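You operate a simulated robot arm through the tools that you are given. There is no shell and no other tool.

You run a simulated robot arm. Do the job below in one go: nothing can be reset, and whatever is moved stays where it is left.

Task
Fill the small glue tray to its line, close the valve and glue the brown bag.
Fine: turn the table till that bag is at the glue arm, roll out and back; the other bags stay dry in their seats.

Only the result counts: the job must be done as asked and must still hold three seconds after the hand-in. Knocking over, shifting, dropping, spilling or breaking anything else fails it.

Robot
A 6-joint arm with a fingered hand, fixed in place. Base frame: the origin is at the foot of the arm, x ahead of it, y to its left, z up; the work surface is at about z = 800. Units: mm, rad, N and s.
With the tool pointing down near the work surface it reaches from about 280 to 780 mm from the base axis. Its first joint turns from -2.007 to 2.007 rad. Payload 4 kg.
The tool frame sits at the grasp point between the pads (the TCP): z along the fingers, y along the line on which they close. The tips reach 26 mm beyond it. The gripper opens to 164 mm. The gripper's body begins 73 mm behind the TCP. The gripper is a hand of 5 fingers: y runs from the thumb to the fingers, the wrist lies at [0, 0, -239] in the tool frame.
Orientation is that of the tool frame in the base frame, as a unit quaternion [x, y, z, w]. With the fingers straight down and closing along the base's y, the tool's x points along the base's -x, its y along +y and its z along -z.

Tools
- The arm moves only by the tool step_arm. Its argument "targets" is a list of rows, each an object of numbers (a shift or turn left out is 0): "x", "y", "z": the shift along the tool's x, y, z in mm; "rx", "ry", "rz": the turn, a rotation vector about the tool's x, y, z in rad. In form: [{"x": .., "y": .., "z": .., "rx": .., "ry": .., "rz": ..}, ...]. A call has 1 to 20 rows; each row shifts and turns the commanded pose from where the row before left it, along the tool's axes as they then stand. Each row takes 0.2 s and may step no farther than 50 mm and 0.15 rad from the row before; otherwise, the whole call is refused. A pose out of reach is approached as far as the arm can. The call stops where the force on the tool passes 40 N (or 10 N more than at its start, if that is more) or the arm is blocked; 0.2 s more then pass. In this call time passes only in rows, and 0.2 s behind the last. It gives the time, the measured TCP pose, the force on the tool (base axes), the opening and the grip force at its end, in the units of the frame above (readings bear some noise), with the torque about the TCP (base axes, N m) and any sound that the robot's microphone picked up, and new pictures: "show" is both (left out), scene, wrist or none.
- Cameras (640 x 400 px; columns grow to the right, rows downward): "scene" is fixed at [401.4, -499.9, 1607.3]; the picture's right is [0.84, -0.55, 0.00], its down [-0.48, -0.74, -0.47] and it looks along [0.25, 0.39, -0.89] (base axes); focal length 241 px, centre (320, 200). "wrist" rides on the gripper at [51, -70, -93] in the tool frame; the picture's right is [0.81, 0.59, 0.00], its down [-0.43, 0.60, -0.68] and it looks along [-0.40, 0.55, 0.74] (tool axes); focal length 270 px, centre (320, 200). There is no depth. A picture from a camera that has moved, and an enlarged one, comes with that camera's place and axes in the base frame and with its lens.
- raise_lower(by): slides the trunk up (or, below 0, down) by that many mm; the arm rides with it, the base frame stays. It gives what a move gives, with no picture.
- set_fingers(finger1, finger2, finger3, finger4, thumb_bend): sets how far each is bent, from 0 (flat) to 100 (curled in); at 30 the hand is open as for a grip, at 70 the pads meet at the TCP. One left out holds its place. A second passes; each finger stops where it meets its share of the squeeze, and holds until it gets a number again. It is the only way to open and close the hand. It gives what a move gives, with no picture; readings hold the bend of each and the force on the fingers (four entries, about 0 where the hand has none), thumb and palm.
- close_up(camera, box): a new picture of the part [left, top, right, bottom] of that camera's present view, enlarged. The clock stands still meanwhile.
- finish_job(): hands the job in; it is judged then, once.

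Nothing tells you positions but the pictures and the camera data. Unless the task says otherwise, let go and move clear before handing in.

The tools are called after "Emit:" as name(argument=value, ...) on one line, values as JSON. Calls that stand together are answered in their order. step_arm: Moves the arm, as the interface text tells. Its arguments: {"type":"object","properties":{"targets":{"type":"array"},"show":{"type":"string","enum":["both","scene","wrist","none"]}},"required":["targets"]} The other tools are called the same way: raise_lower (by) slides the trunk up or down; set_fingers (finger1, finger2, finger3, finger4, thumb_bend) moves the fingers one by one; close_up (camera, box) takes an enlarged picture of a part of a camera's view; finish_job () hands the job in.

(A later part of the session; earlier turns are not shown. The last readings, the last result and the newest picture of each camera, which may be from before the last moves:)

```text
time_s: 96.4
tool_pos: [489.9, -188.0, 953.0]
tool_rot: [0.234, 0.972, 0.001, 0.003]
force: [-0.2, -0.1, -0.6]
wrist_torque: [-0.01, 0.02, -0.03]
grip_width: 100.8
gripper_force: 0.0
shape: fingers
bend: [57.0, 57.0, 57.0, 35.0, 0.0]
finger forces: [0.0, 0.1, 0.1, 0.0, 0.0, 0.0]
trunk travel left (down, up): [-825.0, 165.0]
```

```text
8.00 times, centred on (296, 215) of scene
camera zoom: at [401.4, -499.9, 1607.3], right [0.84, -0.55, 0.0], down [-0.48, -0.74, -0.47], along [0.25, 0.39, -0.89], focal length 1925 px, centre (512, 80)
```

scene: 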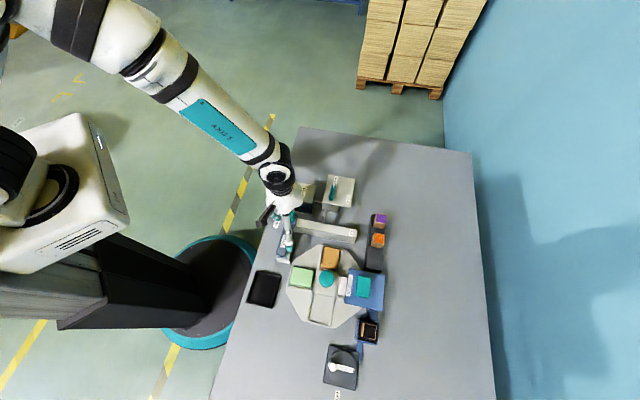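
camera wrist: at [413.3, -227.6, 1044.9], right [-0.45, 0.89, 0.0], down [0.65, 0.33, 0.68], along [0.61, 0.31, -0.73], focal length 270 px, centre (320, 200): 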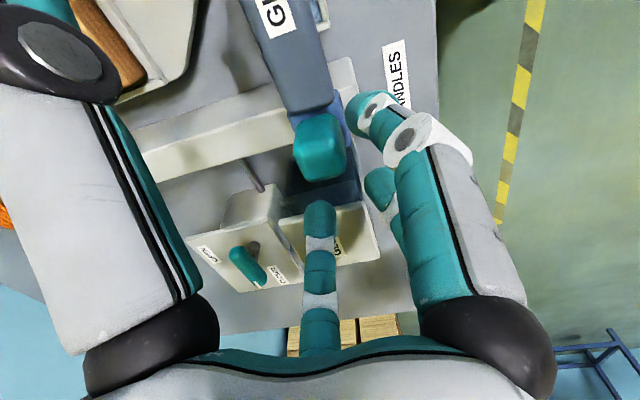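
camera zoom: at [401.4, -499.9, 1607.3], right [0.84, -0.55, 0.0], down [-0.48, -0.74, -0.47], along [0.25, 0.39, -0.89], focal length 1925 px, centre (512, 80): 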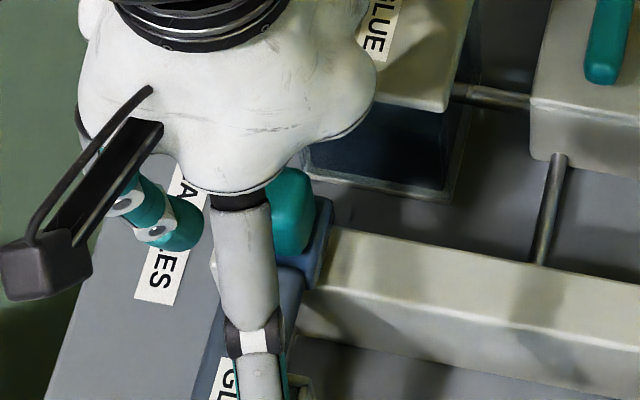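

Finger 4 shows no visible digit, so I'll rely on its force reading only. Since all tips end about 26 mm below the TCP and the arm's top is near z=898, I'll take the handle by its upper part with the tips staying above the arm.

Emit:
set_fingers(finger1=57, finger2=57, finger3=57, finger4=57, thumb_bend=57)

Emit:
step_arm(targets=[{"z": 10}, {"z": 10}], show="both")

Emit:
close_up(camera="wrist", box=[200, 70, 440, 220])

Emit:
close_up(camera="scene", box=[256, 190, 336, 240])

```text
time_s: 97.4
tool_pos: [490.1, -188.1, 953.4]
tool_rot: [0.234, 0.972, 0.0, 0.004]
force: [-0.3, -0.1, -0.6]
wrist_torque: [-0.02, -0.01, 0.01]
grip_width: 27.2
gripper_force: 0.1
shape: fingers
bend: [56.0, 56.0, 56.0, 56.0, 56.0]
finger forces: [0.2, 0.0, 0.1, 0.0, 0.1, 0.0]
trunk travel left (down, up): [-825.0, 165.0]
```

```text
time_s: 98.0
tool_pos: [492.3, -188.4, 932.5]
tool_rot: [0.233, 0.973, 0.0, 0.003]
force: [0.4, -0.2, 0.0]
wrist_torque: [0.0, -0.01, 0.0]
grip_width: 27.3
gripper_force: 0.0
shape: fingers
bend: [56.0, 56.0, 56.0, 56.0, 56.0]
finger forces: [0.0, 0.0, 0.0, 0.0, 0.0, 0.0]
trunk travel left (down, up): [-825.0, 165.0]
camera wrist: at [414.2, -227.6, 1024.5], right [-0.45, 0.89, 0.0], down [0.65, 0.33, 0.68], along [0.61, 0.31, -0.73], focal length 270 px, centre (320, 200)
```

scene: 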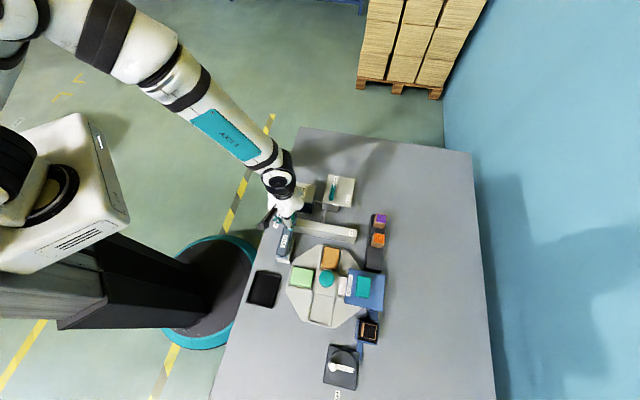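
wrist: 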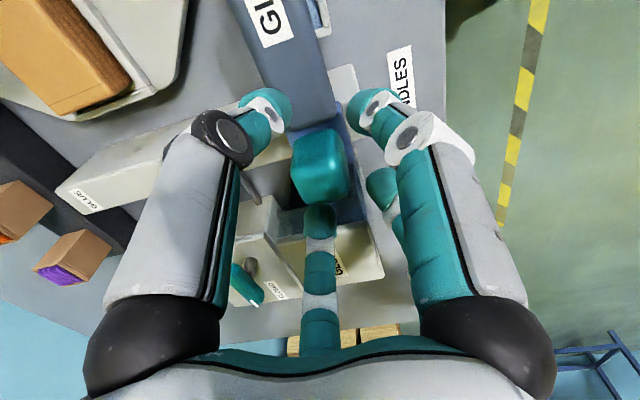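

```text
2.67 times, centred on (320, 145) of wrist
camera zoom: at [414.2, -227.6, 1024.5], right [-0.45, 0.89, 0.0], down [0.65, 0.33, 0.68], along [0.61, 0.31, -0.73], focal length 721 px, centre (320, 347)
```

zoom: 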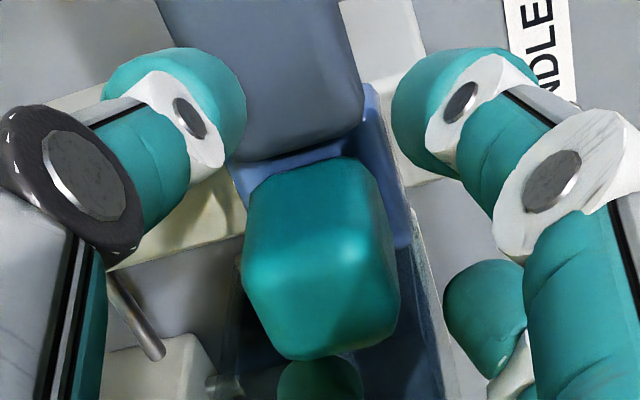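

```text
8.00 times, centred on (296, 215) of scene
camera zoom: at [401.4, -499.9, 1607.3], right [0.84, -0.55, 0.0], down [-0.48, -0.74, -0.47], along [0.25, 0.39, -0.89], focal length 1925 px, centre (512, 80)
```

zoom: 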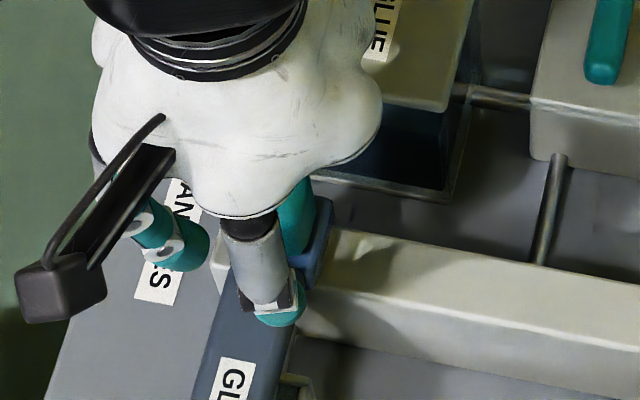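

No contact at this height. Closing gently on the handle.

Emit:
set_fingers(finger1=62, finger2=62, finger3=62, finger4=62, thumb_bend=62)

Emit:
close_up(camera="wrist", box=[200, 70, 440, 220])

```text
time_s: 99.0
tool_pos: [490.2, -188.9, 932.3]
tool_rot: [0.233, 0.972, -0.001, 0.004]
force: [-0.2, 0.6, -0.7]
wrist_torque: [0.01, -0.01, 0.01]
grip_width: 13.8
gripper_force: 0.5
shape: fingers
bend: [61.0, 61.0, 62.0, 62.0, 62.0]
finger forces: [0.5, 0.5, 0.0, 0.0, 0.1, 0.0]
trunk travel left (down, up): [-825.0, 165.0]
```

```text
2.67 times, centred on (320, 145) of wrist
camera zoom: at [414.0, -227.5, 1024.8], right [-0.45, 0.89, 0.0], down [0.65, 0.33, 0.68], along [0.61, 0.31, -0.73], focal length 721 px, centre (320, 347)
```

zoom: 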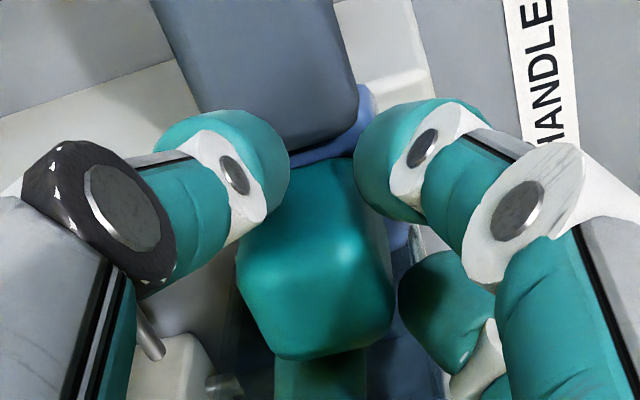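

Light contact on two fingers. I'll firm up the grip and try a first small slide along the rail.

Emit:
set_fingers(finger1=68, finger2=68, finger3=68, finger4=68, thumb_bend=68)

Emit:
step_arm(targets=[{"x": -4.75, "y": -1.55}, {"x": -4.75, "y": -1.55}], show="scene")

Emit:
close_up(camera="scene", box=[264, 200, 344, 250])

```text
time_s: 100.0
tool_pos: [490.1, -187.8, 932.1]
tool_rot: [0.233, 0.972, 0.001, 0.003]
force: [-0.9, -0.1, -1.2]
wrist_torque: [0.01, 0.05, -0.01]
grip_width: 10.3
gripper_force: 12.0
shape: fingers
bend: [63.0, 63.0, 64.0, 64.0, 65.0]
finger forces: [4.3, 4.2, 4.5, 4.5, 5.6, 0.1]
trunk travel left (down, up): [-825.0, 165.0]
```

```text
time_s: 100.6
tool_pos: [498.0, -194.5, 934.0]
tool_rot: [0.234, 0.972, 0.0, 0.003]
force: [-1.6, -0.1, 0.4]
wrist_torque: [0.02, -0.01, 0.03]
grip_width: 10.3
gripper_force: 12.0
shape: fingers
bend: [63.0, 63.0, 64.0, 64.0, 65.0]
finger forces: [4.2, 4.3, 4.8, 4.8, 5.6, 0.1]
trunk travel left (down, up): [-825.0, 165.0]
```

scene: 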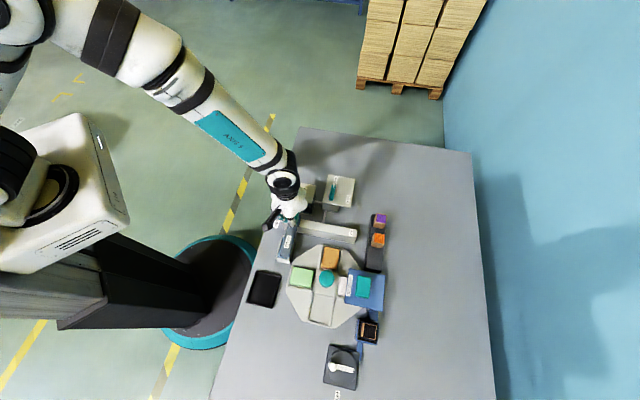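

```text
8.00 times, centred on (304, 225) of scene
camera zoom: at [401.4, -499.9, 1607.3], right [0.84, -0.55, 0.0], down [-0.48, -0.74, -0.47], along [0.25, 0.39, -0.89], focal length 1925 px, centre (448, 0)
```

zoom: 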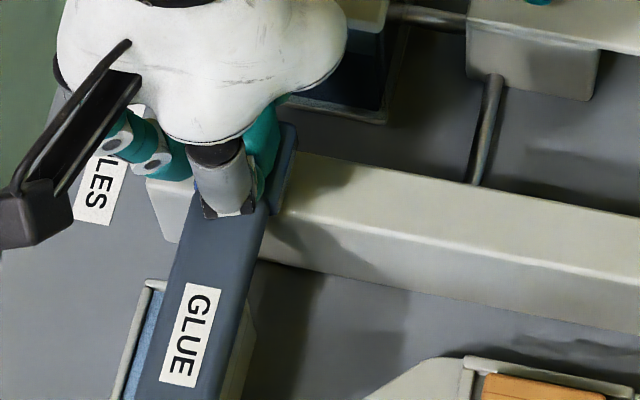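

The glue arm slides easily with the hand. Continuing the stroke towards the bag.

Emit:
step_arm(targets=[{"x": -11.4, "y": -3.7}, {"x": -11.4, "y": -3.7}, {"x": -11.4, "y": -3.7}, {"x": -11.4, "y": -3.7}, {"x": -11.4, "y": -3.7}], show="scene")

Emit:
close_up(camera="scene", box=[270, 210, 366, 270])

```text
time_s: 101.8
tool_pos: [540.0, -238.4, 933.4]
tool_rot: [0.235, 0.972, -0.001, 0.003]
force: [0.8, -0.5, -2.2]
wrist_torque: [0.01, -0.02, -0.02]
grip_width: 10.3
gripper_force: 11.7
shape: fingers
bend: [63.0, 63.0, 64.0, 64.0, 65.0]
finger forces: [4.0, 4.1, 4.9, 4.7, 5.2, 0.0]
trunk travel left (down, up): [-825.0, 165.0]
```

scene: 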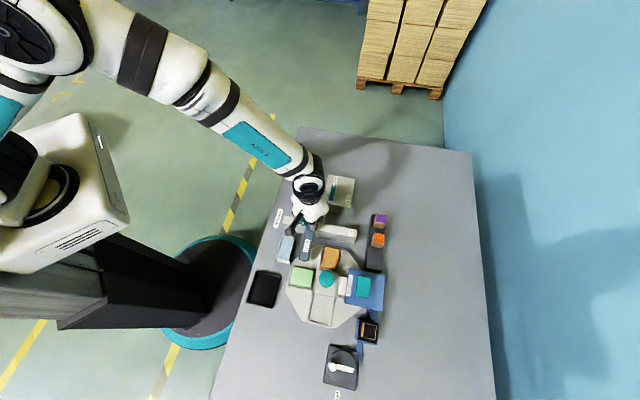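

```text
6.67 times, centred on (318, 240) of scene
camera zoom: at [401.4, -499.9, 1607.3], right [0.84, -0.55, 0.0], down [-0.48, -0.74, -0.47], along [0.25, 0.39, -0.89], focal length 1604 px, centre (333, -67)
```

zoom: 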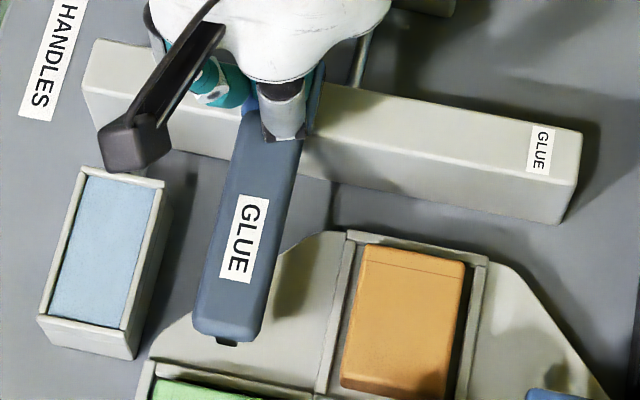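

The tray is uncovered now, so I can check the level against the line directly.

Emit:
close_up(camera="scene", box=[268, 232, 308, 257])

Emit:
close_up(camera="scene", box=[270, 240, 310, 265])

```text
16.00 times, centred on (288, 244) of scene
camera zoom: at [401.4, -499.9, 1607.3], right [0.84, -0.55, 0.0], down [-0.48, -0.74, -0.47], along [0.25, 0.39, -0.89], focal length 3850 px, centre (832, -512)
```

zoom: 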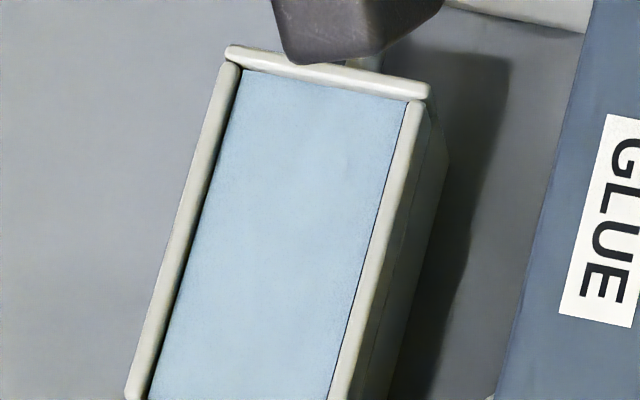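

```text
16.00 times, centred on (290, 252) of scene
camera zoom: at [401.4, -499.9, 1607.3], right [0.84, -0.55, 0.0], down [-0.48, -0.74, -0.47], along [0.25, 0.39, -0.89], focal length 3850 px, centre (800, -640)
```

zoom: 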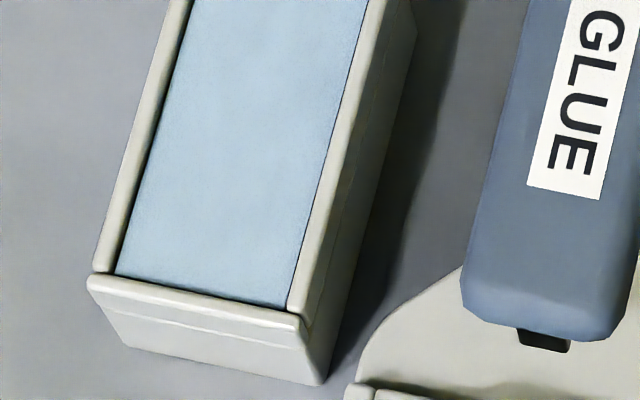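

The glue stands evenly just under the rim at the dark line. Continuing: the roller now goes over the brown bag.

Emit:
step_arm(targets=[{"x": -9.5, "y": -3.1}, {"x": -9.5, "y": -3.1}, {"x": -9.5, "y": -3.1}, {"x": -9.5, "y": -3.1}, {"x": -9.5, "y": -3.1}, {"x": -9.5, "y": -3.1}, {"x": -9.5, "y": -3.1}], show="scene")

Emit:
close_up(camera="scene", box=[280, 215, 376, 275])

```text
time_s: 103.4
tool_pos: [589.9, -287.1, 934.0]
tool_rot: [0.234, 0.972, 0.001, 0.003]
force: [0.2, -0.5, -6.7]
wrist_torque: [0.04, 0.0, -0.02]
grip_width: 10.6
gripper_force: 11.3
shape: fingers
bend: [63.0, 63.0, 64.0, 64.0, 65.0]
finger forces: [3.8, 3.9, 4.6, 4.5, 5.2, 0.2]
trunk travel left (down, up): [-825.0, 165.0]
```

scene: 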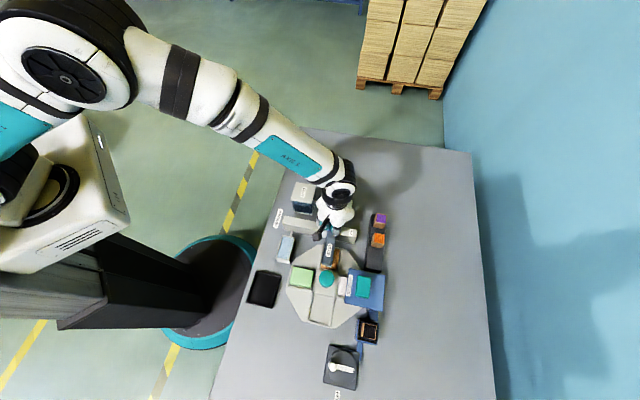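

```text
6.67 times, centred on (328, 245) of scene
camera zoom: at [401.4, -499.9, 1607.3], right [0.84, -0.55, 0.0], down [-0.48, -0.74, -0.47], along [0.25, 0.39, -0.89], focal length 1604 px, centre (267, -100)
```

zoom: 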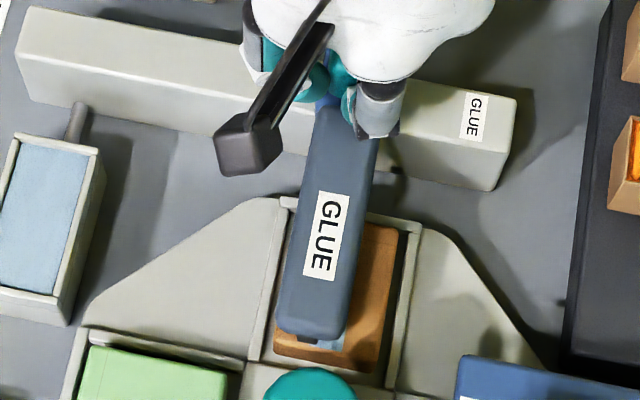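

The roller is on the bag. I'll carry on slowly to its far edge, watching for the end stop.

Emit:
step_arm(targets=[{"x": -9.5, "y": -3.1, "z": 1}, {"x": -9.5, "y": -3.1}, {"x": -9.5, "y": -3.1}, {"x": -9.5, "y": -3.1}], show="scene")

Emit:
close_up(camera="scene", box=[290, 215, 386, 275])

```text
time_s: 104.4
tool_pos: [618.3, -315.0, 934.2]
tool_rot: [0.234, 0.972, 0.001, 0.003]
force: [-0.9, -1.4, -6.4]
wrist_torque: [-0.05, 0.01, 0.02]
grip_width: 10.2
gripper_force: 10.9
shape: fingers
bend: [63.0, 64.0, 64.0, 64.0, 65.0]
finger forces: [3.7, 3.8, 4.0, 4.5, 6.1, 0.1]
trunk travel left (down, up): [-825.0, 165.0]
```

scene: 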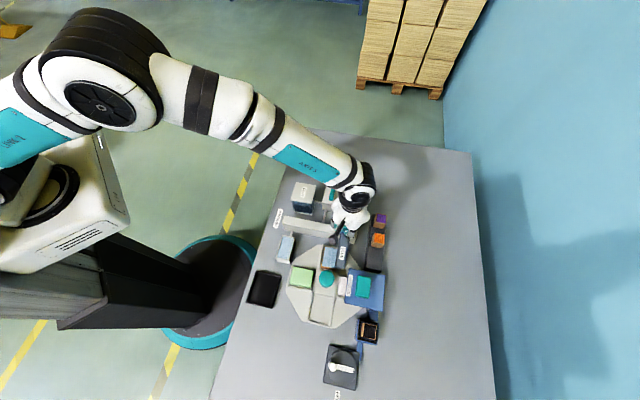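

```text
6.67 times, centred on (338, 245) of scene
camera zoom: at [401.4, -499.9, 1607.3], right [0.84, -0.55, 0.0], down [-0.48, -0.74, -0.47], along [0.25, 0.39, -0.89], focal length 1604 px, centre (200, -100)
```

zoom: 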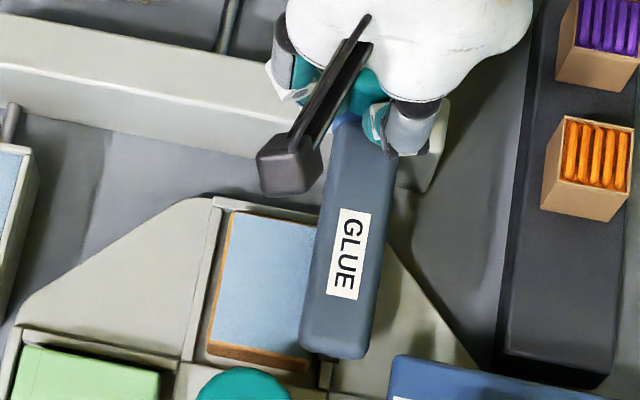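

The bag's top is turning blue with glue. A bit further to cover its far edge.

Emit:
step_arm(targets=[{"x": -7.6, "y": -2.5, "z": 1}, {"x": -7.6, "y": -2.5}], show="scene")

Emit:
close_up(camera="scene", box=[296, 215, 392, 275])

```text
time_s: 105.0
tool_pos: [625.3, -324.6, 934.6]
tool_rot: [0.233, 0.972, 0.0, 0.001]
force: [-15.5, 10.7, 1.8]
wrist_torque: [0.33, 0.4, -0.12]
grip_width: 13.0
gripper_force: 14.4
shape: fingers
bend: [63.0, 63.0, 64.0, 65.0, 65.0]
finger forces: [7.2, 7.3, 4.3, 2.4, 7.4, 0.0]
trunk travel left (down, up): [-825.0, 165.0]
```

scene: 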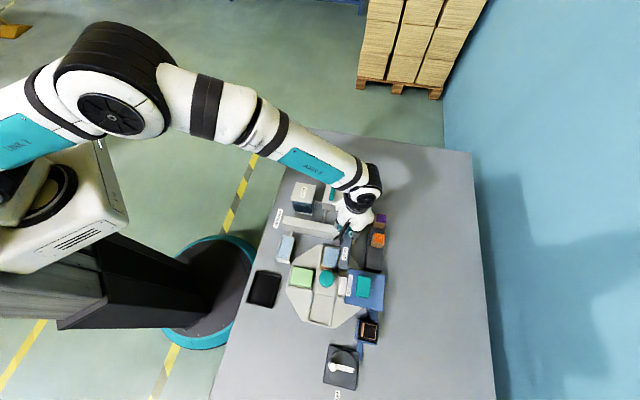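

```text
6.67 times, centred on (344, 245) of scene
camera zoom: at [401.4, -499.9, 1607.3], right [0.84, -0.55, 0.0], down [-0.48, -0.74, -0.47], along [0.25, 0.39, -0.89], focal length 1604 px, centre (160, -100)
```

zoom: 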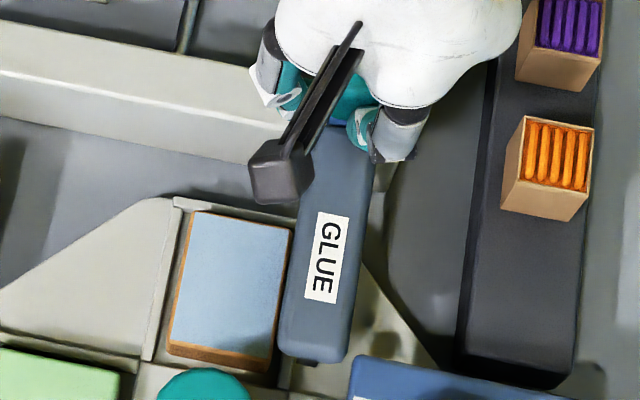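

The end stop is reached and the whole bag top is coated. Now I roll the arm back home.

Emit:
step_arm(targets=[{"x": 7.6, "y": 2.5}, {"x": 9.5, "y": 3.1}, {"x": 9.5, "y": 3.1}, {"x": 9.5, "y": 3.1}, {"x": 9.5, "y": 3.1}, {"x": 9.5, "y": 3.1}, {"x": 9.5, "y": 3.1}, {"x": 9.5, "y": 3.1}], show="scene")

Emit:
close_up(camera="scene", box=[280, 215, 376, 275])

```text
time_s: 106.8
tool_pos: [573.4, -271.2, 933.9]
tool_rot: [0.233, 0.972, 0.0, 0.003]
force: [-2.0, -0.6, 8.8]
wrist_torque: [-0.04, 0.03, 0.06]
grip_width: 11.2
gripper_force: 13.3
shape: fingers
bend: [63.0, 63.0, 64.0, 64.0, 65.0]
finger forces: [5.1, 5.0, 5.5, 5.3, 6.1, 0.1]
trunk travel left (down, up): [-825.0, 165.0]
```

scene: 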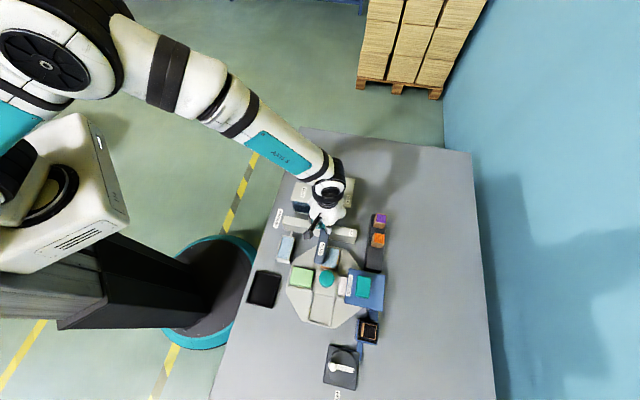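

```text
6.67 times, centred on (328, 245) of scene
camera zoom: at [401.4, -499.9, 1607.3], right [0.84, -0.55, 0.0], down [-0.48, -0.74, -0.47], along [0.25, 0.39, -0.89], focal length 1604 px, centre (267, -100)
```

zoom: 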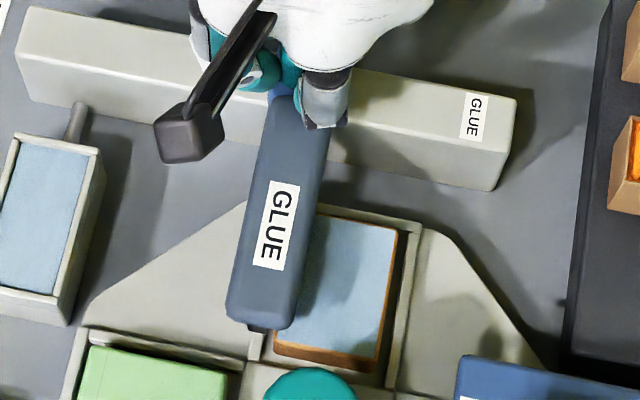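

The whole upper face of the bag is coated and the arm is coming back. Continuing towards home.

Emit:
step_arm(targets=[{"x": 9.5, "y": 3.1, "z": -1}, {"x": 9.5, "y": 3.1}, {"x": 9.5, "y": 3.1}, {"x": 9.5, "y": 3.1}, {"x": 9.5, "y": 3.1}, {"x": 9.5, "y": 3.1}, {"x": 9.5, "y": 3.1}, {"x": 9.5, "y": 3.1}, {"x": 9.5, "y": 3.1}, {"x": 9.5, "y": 3.1}], show="scene")

Emit:
close_up(camera="scene", box=[264, 200, 360, 260])

```text
time_s: 109.0
tool_pos: [503.2, -199.9, 931.6]
tool_rot: [0.234, 0.972, 0.0, 0.004]
force: [-1.7, -0.9, 15.0]
wrist_torque: [-0.09, 0.03, 0.01]
grip_width: 10.6
gripper_force: 15.1
shape: fingers
bend: [64.0, 63.0, 64.0, 64.0, 65.0]
finger forces: [5.8, 5.0, 5.6, 6.4, 7.2, 0.1]
trunk travel left (down, up): [-825.0, 165.0]
```

scene: 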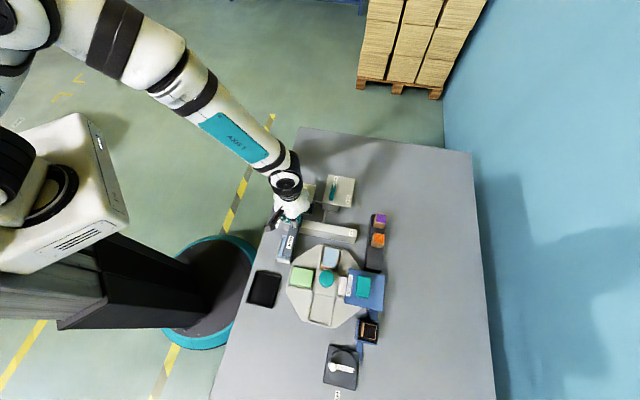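

```text
6.67 times, centred on (312, 230) of scene
camera zoom: at [401.4, -499.9, 1607.3], right [0.84, -0.55, 0.0], down [-0.48, -0.74, -0.47], along [0.25, 0.39, -0.89], focal length 1604 px, centre (373, 0)
```

zoom: 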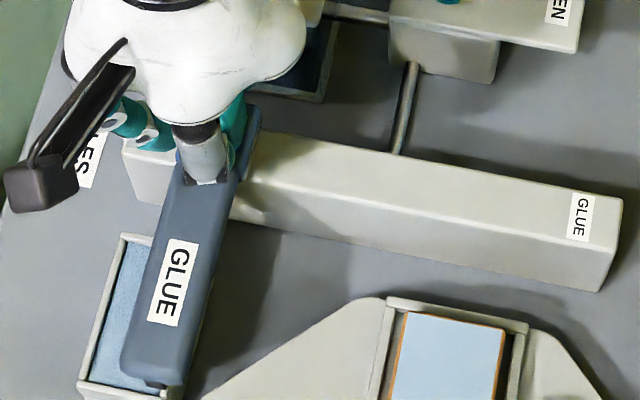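

Nearly home; about 18 mm remain. I'll ease the downward push and finish gently to the stop.

Emit:
step_arm(targets=[{"x": 5.7, "y": 1.85, "z": -1.5}, {"x": 5.7, "y": 1.85, "z": -1}, {"x": 4.75, "y": 1.55}], show="scene")

Emit:
close_up(camera="scene", box=[272, 236, 312, 261])

```text
time_s: 109.8
tool_pos: [490.1, -187.7, 933.3]
tool_rot: [0.234, 0.972, 0.0, 0.002]
force: [-1.2, -0.3, -4.9]
wrist_torque: [0.0, 0.01, 0.02]
grip_width: 11.0
gripper_force: 12.0
shape: fingers
bend: [64.0, 64.0, 64.0, 64.0, 65.0]
finger forces: [4.6, 4.4, 4.6, 4.7, 5.4, 0.1]
trunk travel left (down, up): [-825.0, 165.0]
```

scene: 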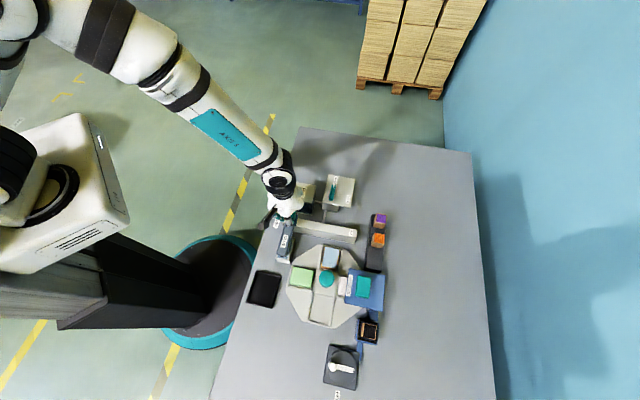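

```text
16.00 times, centred on (292, 248) of scene
camera zoom: at [401.4, -499.9, 1607.3], right [0.84, -0.55, 0.0], down [-0.48, -0.74, -0.47], along [0.25, 0.39, -0.89], focal length 3850 px, centre (768, -576)
```

zoom: 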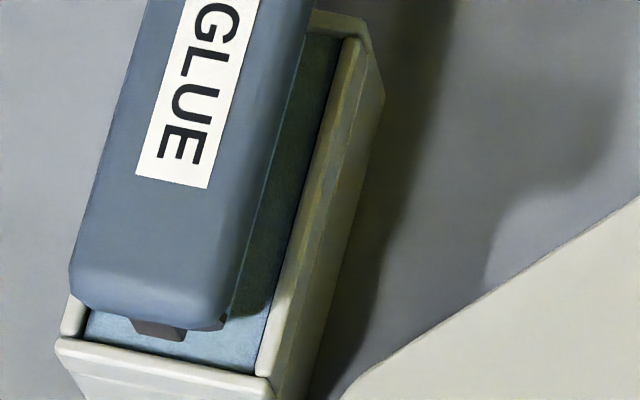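

Within about 1 mm of its original home. I'll nudge it the last bit.

Emit:
step_arm(targets=[{"x": 1.5, "y": 0.5}, {"x": 1.0, "y": 0.3}], show="none")

Emit:
close_up(camera="scene", box=[272, 236, 312, 261])

```text
time_s: 110.4
tool_pos: [490.3, -187.3, 933.8]
tool_rot: [0.235, 0.972, 0.001, 0.003]
force: [-1.9, -2.7, -6.3]
wrist_torque: [-0.05, 0.06, 0.01]
grip_width: 10.8
gripper_force: 11.4
shape: fingers
bend: [64.0, 64.0, 64.0, 64.0, 65.0]
finger forces: [4.0, 3.8, 3.9, 5.0, 5.9, 0.0]
trunk travel left (down, up): [-825.0, 165.0]
```

```text
16.00 times, centred on (292, 248) of scene
camera zoom: at [401.4, -499.9, 1607.3], right [0.84, -0.55, 0.0], down [-0.48, -0.74, -0.47], along [0.25, 0.39, -0.89], focal length 3850 px, centre (768, -576)
```

zoom: 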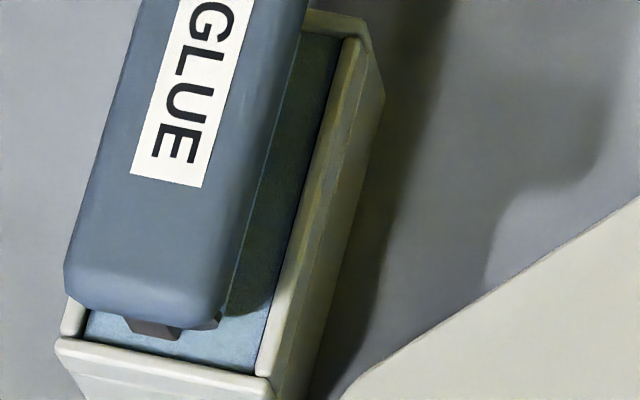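

The arm is exactly back home. I'll let go of the handle and rise.

Emit:
set_fingers(finger1=56, finger2=56, finger3=56, finger4=56, thumb_bend=56)

Emit:
step_arm(targets=[{"z": -15}, {"z": -30}, {"z": -30}], show="both")

Emit:
close_up(camera="scene", box=[272, 236, 312, 261])

Emit:
close_up(camera="scene", box=[240, 230, 400, 330])

```text
time_s: 111.4
tool_pos: [490.1, -186.1, 933.9]
tool_rot: [0.233, 0.973, 0.0, 0.003]
force: [-0.1, 0.2, -0.1]
wrist_torque: [-0.01, 0.0, -0.04]
grip_width: 27.3
gripper_force: 0.0
shape: fingers
bend: [56.0, 56.0, 56.0, 56.0, 56.0]
finger forces: [0.1, 0.0, 0.1, 0.1, 0.1, 0.0]
trunk travel left (down, up): [-825.0, 165.0]
```

```text
time_s: 112.2
tool_pos: [489.7, -186.8, 1007.8]
tool_rot: [0.234, 0.972, 0.0, 0.003]
force: [0.2, 0.5, 0.0]
wrist_torque: [0.01, 0.0, -0.03]
grip_width: 27.4
gripper_force: 0.1
shape: fingers
bend: [56.0, 56.0, 56.0, 56.0, 56.0]
finger forces: [0.1, 0.0, 0.0, 0.0, 0.1, 0.0]
trunk travel left (down, up): [-825.0, 165.0]
camera wrist: at [412.8, -225.9, 1100.3], right [-0.45, 0.89, 0.0], down [0.65, 0.33, 0.68], along [0.61, 0.31, -0.73], focal length 270 px, centre (320, 200)
```

scene: 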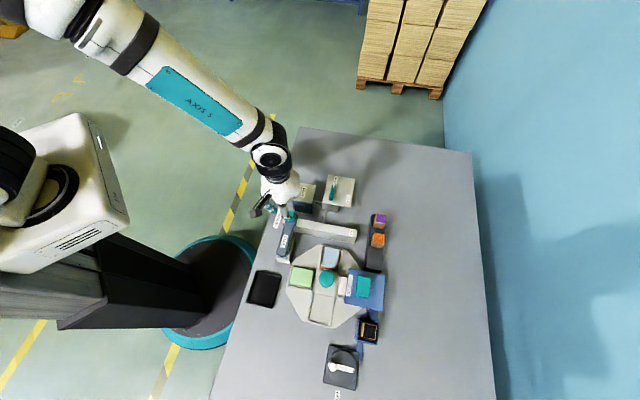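
wrist: 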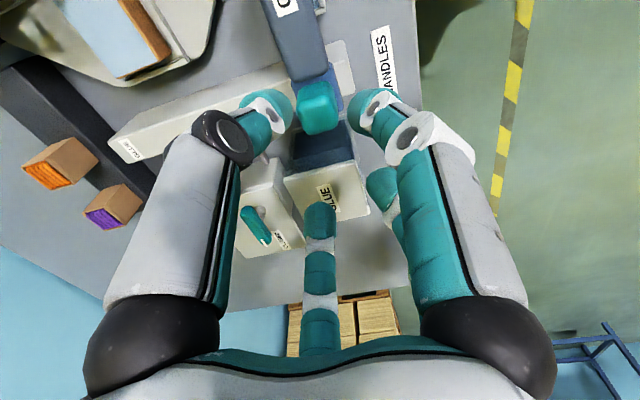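

```text
16.00 times, centred on (292, 248) of scene
camera zoom: at [401.4, -499.9, 1607.3], right [0.84, -0.55, 0.0], down [-0.48, -0.74, -0.47], along [0.25, 0.39, -0.89], focal length 3850 px, centre (768, -576)
```

zoom: 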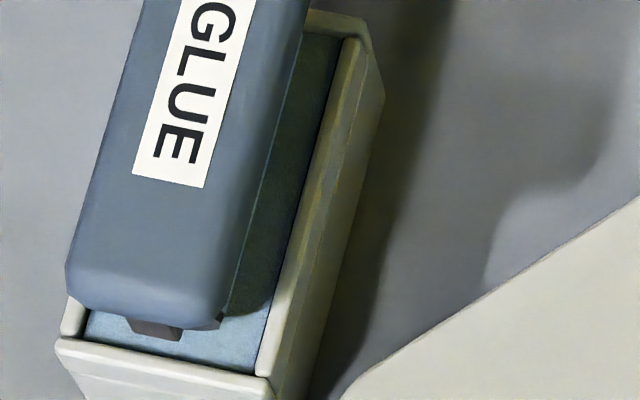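

```text
4.00 times, centred on (320, 280) of scene
camera zoom: at [401.4, -499.9, 1607.3], right [0.84, -0.55, 0.0], down [-0.48, -0.74, -0.47], along [0.25, 0.39, -0.89], focal length 962 px, centre (320, -120)
```

zoom: 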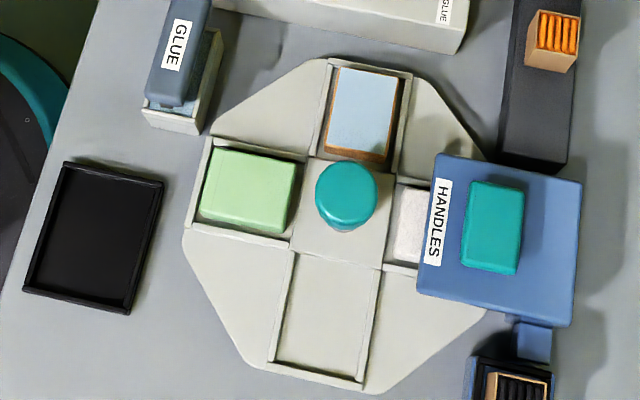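

The bag is fully coated, the arm is home, and the other bags are dry in their seats. I'll check the final tray level against the line from the side view again.

Emit:
step_arm(targets=[{"x": 33.8, "y": -20.6}, {"x": 33.8, "y": -20.6}, {"x": 33.8, "y": -20.6}, {"x": 33.8, "y": -20.6}, {"rz": 0.1397}, {"rz": 0.1397}, {"rz": 0.1397}, {"rz": 0.1397}, {"rz": 0.1397}, {"rz": 0.1397}, {"rz": 0.1397}, {"rz": 0.1397}, {"rz": 0.1397}, {"z": 25}, {"z": 25}], show="none")

Emit:
set_fingers(finger1=30, finger2=30, finger3=30, finger4=30, thumb_bend=30)

Emit:
close_up(camera="wrist", box=[260, 160, 420, 260])

Emit:
close_up(camera="wrist", box=[308, 200, 348, 225])

```text
time_s: 115.4
tool_pos: [332.4, -198.7, 958.2]
tool_rot: [0.761, 0.649, 0.002, 0.003]
force: [-0.1, 0.4, 0.2]
wrist_torque: [-0.03, 0.03, -0.01]
grip_width: 27.5
gripper_force: 0.1
shape: fingers
bend: [56.0, 56.0, 56.0, 56.0, 56.0]
finger forces: [0.0, 0.1, 0.0, 0.0, 0.0, 0.0]
trunk travel left (down, up): [-825.0, 165.0]
```

```text
time_s: 116.4
tool_pos: [330.8, -198.2, 958.2]
tool_rot: [0.761, 0.648, 0.003, 0.003]
force: [0.4, -0.1, -0.3]
wrist_torque: [-0.01, 0.02, 0.01]
grip_width: 90.7
gripper_force: 0.0
shape: fingers
bend: [30.0, 30.0, 30.0, 30.0, 30.0]
finger forces: [0.0, 0.1, 0.0, 0.1, 0.0, 0.1]
trunk travel left (down, up): [-825.0, 165.0]
```

```text
4.00 times, centred on (340, 210) of wrist
camera zoom: at [270.9, -138.3, 1050.3], right [0.71, 0.71, 0.0], down [0.52, -0.52, 0.68], along [0.48, -0.48, -0.73], focal length 1081 px, centre (240, 160)
```

zoom: 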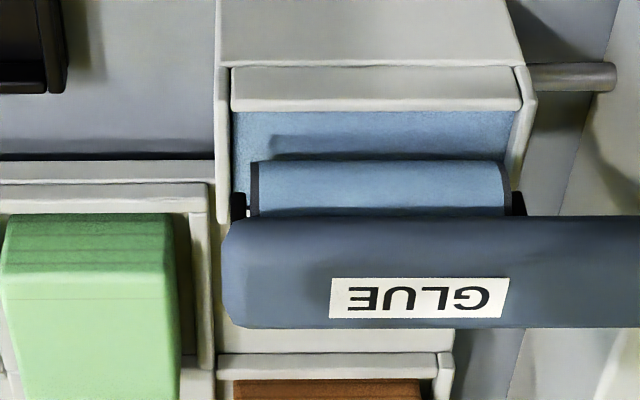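

```text
16.00 times, centred on (328, 212) of wrist
camera zoom: at [270.9, -138.3, 1050.3], right [0.71, 0.71, 0.0], down [0.52, -0.52, 0.68], along [0.48, -0.48, -0.73], focal length 4325 px, centre (192, 0)
```

zoom: 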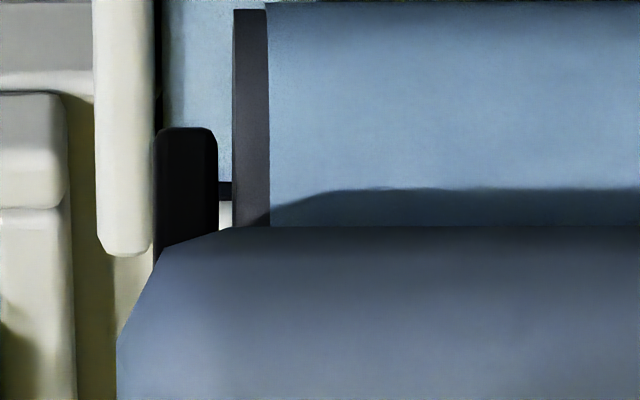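

The glue now shows at the lower edge of the line: coating the bag used nearly a millimetre. To leave the tray right at its line I'll top up once more, with the same valve routine as before.

Emit:
set_fingers(finger1=56, finger2=56, finger3=56, finger4=47, thumb_bend=56)

Emit:
step_arm(targets=[{"z": -24}, {"z": -24}, {"rz": -0.133}, {"rz": -0.133}, {"rz": -0.133}, {"rz": -0.133}, {"rz": -0.133}, {"rz": -0.133}, {"rz": -0.133}, {"rz": -0.133}, {"rz": -0.133}, {"rz": -0.133}, {"rz": -0.133}, {"rz": -0.133}, {"rz": -0.133}], show="none")

Emit:
step_arm(targets=[{"x": -46.4, "y": 2}, {"x": -46.4, "y": 2}, {"x": -46.4, "y": 2}, {"x": -46.4, "y": 2}, {"x": -46.4, "y": 2}, {"x": -46.4, "y": 2}, {"x": -46.4, "y": 2}, {"rz": -0.134}, {"rz": -0.134}, {"rz": -0.134}, {"rz": -0.134}, {"rz": -0.134}, {"rz": -0.134}, {"rz": -0.134}, {"rz": -0.134}], show="wrist")

```text
time_s: 117.4
tool_pos: [331.0, -197.8, 959.5]
tool_rot: [0.761, 0.649, 0.002, 0.002]
force: [0.7, -0.5, -0.5]
wrist_torque: [-0.02, 0.01, 0.0]
grip_width: 27.6
gripper_force: 0.1
shape: fingers
bend: [56.0, 56.0, 56.0, 47.0, 56.0]
finger forces: [0.0, 0.0, 0.1, 0.1, 0.1, 0.0]
trunk travel left (down, up): [-825.0, 165.0]
```

```text
time_s: 120.6
tool_pos: [331.7, -198.6, 1006.5]
tool_rot: [-0.001, 1.0, -0.001, 0.004]
force: [-0.6, 0.4, -0.3]
wrist_torque: [0.04, -0.01, 0.01]
grip_width: 28.0
gripper_force: 0.0
shape: fingers
bend: [56.0, 56.0, 56.0, 47.0, 56.0]
finger forces: [0.0, 0.0, 0.0, 0.0, 0.0, 0.1]
trunk travel left (down, up): [-825.0, 165.0]
```

```text
time_s: 123.8
tool_pos: [655.9, -184.2, 1008.9]
tool_rot: [-0.512, 0.859, -0.003, 0.003]
force: [0.0, 0.5, -0.4]
wrist_torque: [0.02, 0.0, 0.01]
grip_width: 27.9
gripper_force: 0.0
shape: fingers
bend: [56.0, 56.0, 56.0, 47.0, 56.0]
finger forces: [0.0, 0.0, 0.0, 0.0, 0.1, 0.1]
trunk travel left (down, up): [-825.0, 165.0]
camera wrist: at [693.2, -262.5, 1100.7], right [-0.9, -0.43, -0.01], down [-0.32, 0.66, 0.67], along [-0.29, 0.61, -0.74], focal length 270 px, centre (320, 200)
```

wrist: 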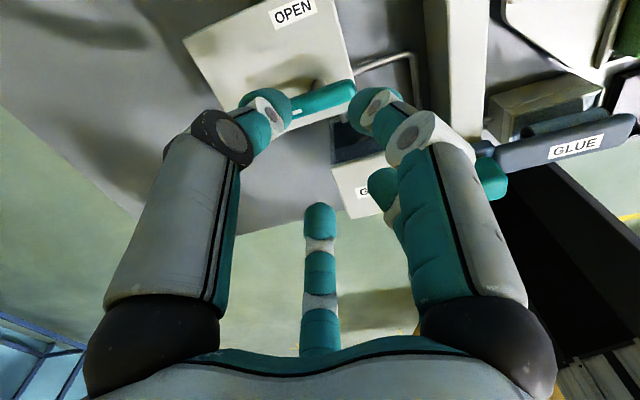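

Same pose as before; I'll lower in two stages and grip.

Emit:
step_arm(targets=[{"x": 0.3, "y": -1.6, "z": 30}, {"z": 30}, {"z": 17}], show="wrist")

Emit:
close_up(camera="wrist", box=[220, 60, 420, 185])

Emit:
close_up(camera="scene", box=[290, 160, 370, 210])

```text
time_s: 124.6
tool_pos: [655.4, -185.6, 930.8]
tool_rot: [-0.511, 0.859, -0.001, 0.002]
force: [-0.5, 0.7, -1.3]
wrist_torque: [-0.02, 0.04, 0.03]
grip_width: 27.9
gripper_force: 0.0
shape: fingers
bend: [56.0, 56.0, 56.0, 47.0, 56.0]
finger forces: [0.1, 0.1, 0.0, 0.0, 0.1, 0.1]
trunk travel left (down, up): [-825.0, 165.0]
camera wrist: at [693.5, -263.9, 1022.9], right [-0.9, -0.43, -0.01], down [-0.32, 0.66, 0.67], along [-0.29, 0.61, -0.74], focal length 270 px, centre (320, 200)
```

wrist: 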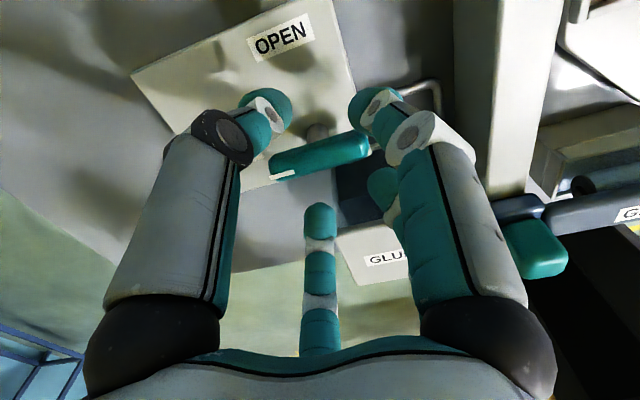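

```text
3.20 times, centred on (320, 122) of wrist
camera zoom: at [693.5, -263.9, 1022.9], right [-0.9, -0.43, -0.01], down [-0.32, 0.66, 0.67], along [-0.29, 0.61, -0.74], focal length 865 px, centre (320, 448)
```

zoom: 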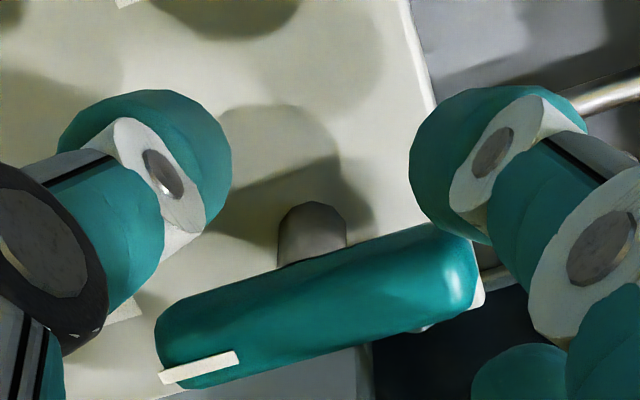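

```text
8.00 times, centred on (330, 185) of scene
camera zoom: at [401.4, -499.9, 1607.3], right [0.84, -0.55, 0.0], down [-0.48, -0.74, -0.47], along [0.25, 0.39, -0.89], focal length 1925 px, centre (240, 320)
```

zoom: 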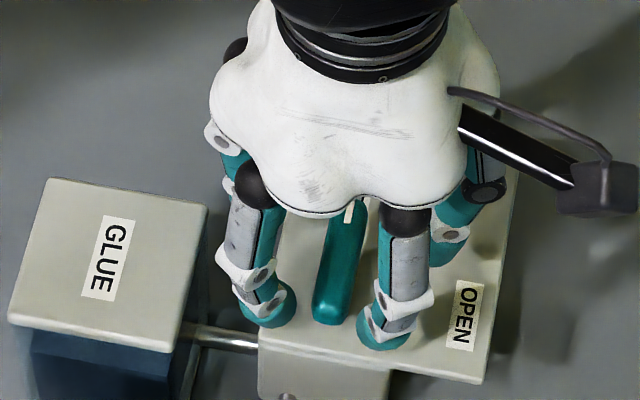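

Centred over the lever. Down to lever height, grip, and measure the level before pouring.

Emit:
step_arm(targets=[{"x": -0.5, "y": -0.3, "z": 14}, {"z": 13}], show="none")

Emit:
set_fingers(finger1=67, finger2=67, finger3=67, thumb_bend=67)

Emit:
close_up(camera="wrist", box=[572, 195, 612, 220])

```text
time_s: 125.2
tool_pos: [658.3, -183.8, 903.4]
tool_rot: [-0.511, 0.859, -0.003, 0.003]
force: [0.8, 0.0, -1.0]
wrist_torque: [0.04, 0.02, 0.02]
grip_width: 27.7
gripper_force: 0.0
shape: fingers
bend: [56.0, 56.0, 56.0, 47.0, 56.0]
finger forces: [0.1, 0.0, 0.0, 0.0, 0.1, 0.0]
trunk travel left (down, up): [-825.0, 165.0]
```

```text
time_s: 126.2
tool_pos: [658.3, -185.7, 905.1]
tool_rot: [-0.51, 0.86, -0.001, 0.003]
force: [-5.1, -1.4, -3.6]
wrist_torque: [0.0, 0.09, 0.03]
grip_width: 5.3
gripper_force: 4.2
shape: fingers
bend: [64.0, 63.0, 66.0, 47.0, 67.0]
finger forces: [2.6, 3.7, 1.4, 0.0, 0.4, 0.0]
trunk travel left (down, up): [-825.0, 165.0]
```

```text
16.00 times, centred on (592, 208) of wrist
camera zoom: at [694.6, -263.6, 996.9], right [-0.9, -0.43, -0.01], down [-0.32, 0.66, 0.67], along [-0.29, 0.61, -0.74], focal length 4325 px, centre (-4032, 80)
```

zoom: 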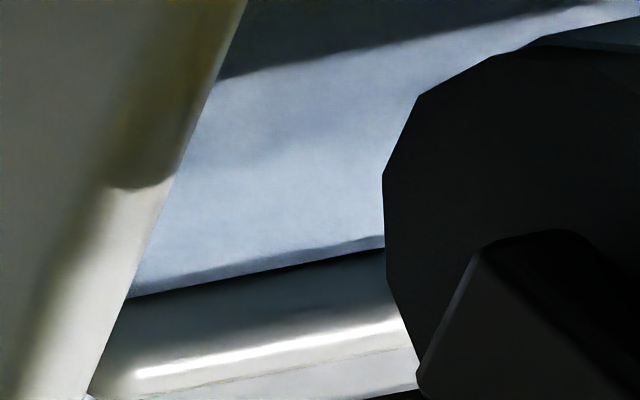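

The level reads 0.7 mm below the line's middle. Two of the same small pulses will restore it.

Emit:
step_arm(targets=[{"rz": 0.14}, {"rz": 0.14}, {"rz": 0.14}, {"rz": 0.14}, {"rz": 0.14}, {"rz": -0.14}, {"rz": -0.14}, {"rz": -0.14}, {"rz": -0.14}, {"rz": -0.14}], show="none")

Emit:
close_up(camera="wrist", box=[572, 195, 612, 220])

Emit:
step_arm(targets=[{"rz": 0.14}, {"rz": 0.14}, {"rz": 0.14}, {"rz": 0.14}, {"rz": 0.14}, {"rz": -0.14}, {"rz": -0.14}, {"rz": -0.14}, {"rz": -0.14}, {"rz": -0.14}], show="none")

Emit:
close_up(camera="wrist", box=[572, 195, 612, 220])

```text
time_s: 128.4
tool_pos: [658.0, -186.5, 904.5]
tool_rot: [-0.512, 0.859, -0.003, 0.003]
force: [-2.9, 1.6, -3.9]
wrist_torque: [0.09, 0.04, -0.03]
grip_width: 4.1
gripper_force: 4.1
shape: fingers
bend: [65.0, 64.0, 65.0, 47.0, 67.0]
finger forces: [2.4, 4.1, 2.1, 0.0, 0.1, 0.1]
trunk travel left (down, up): [-825.0, 165.0]
```

```text
16.00 times, centred on (592, 208) of wrist
camera zoom: at [695.6, -264.0, 997.3], right [-0.9, -0.43, -0.01], down [-0.32, 0.66, 0.67], along [-0.29, 0.61, -0.74], focal length 4325 px, centre (-4032, 80)
```

zoom: 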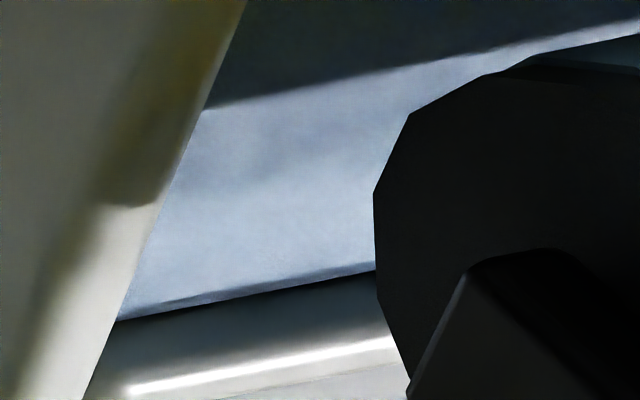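

```text
time_s: 130.6
tool_pos: [658.0, -184.9, 905.7]
tool_rot: [-0.512, 0.859, -0.002, 0.002]
force: [-2.6, 1.2, -2.4]
wrist_torque: [0.05, 0.01, -0.02]
grip_width: 4.4
gripper_force: 4.6
shape: fingers
bend: [65.0, 64.0, 66.0, 47.0, 67.0]
finger forces: [2.4, 3.8, 2.0, 0.0, 0.6, 0.0]
trunk travel left (down, up): [-825.0, 165.0]
```

```text
16.00 times, centred on (592, 208) of wrist
camera zoom: at [695.3, -263.7, 997.0], right [-0.9, -0.43, -0.01], down [-0.32, 0.66, 0.67], along [-0.29, 0.61, -0.74], focal length 4325 px, centre (-4032, 80)
```

zoom: 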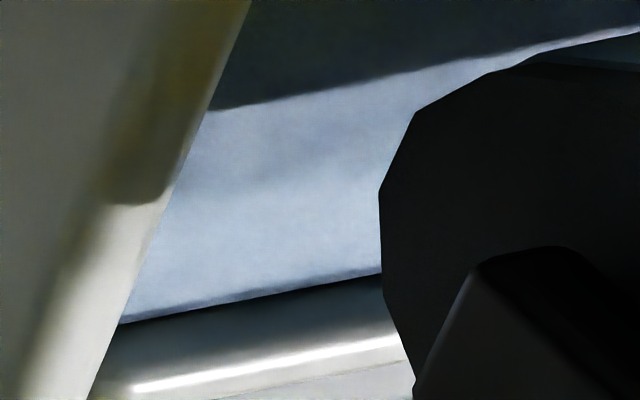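

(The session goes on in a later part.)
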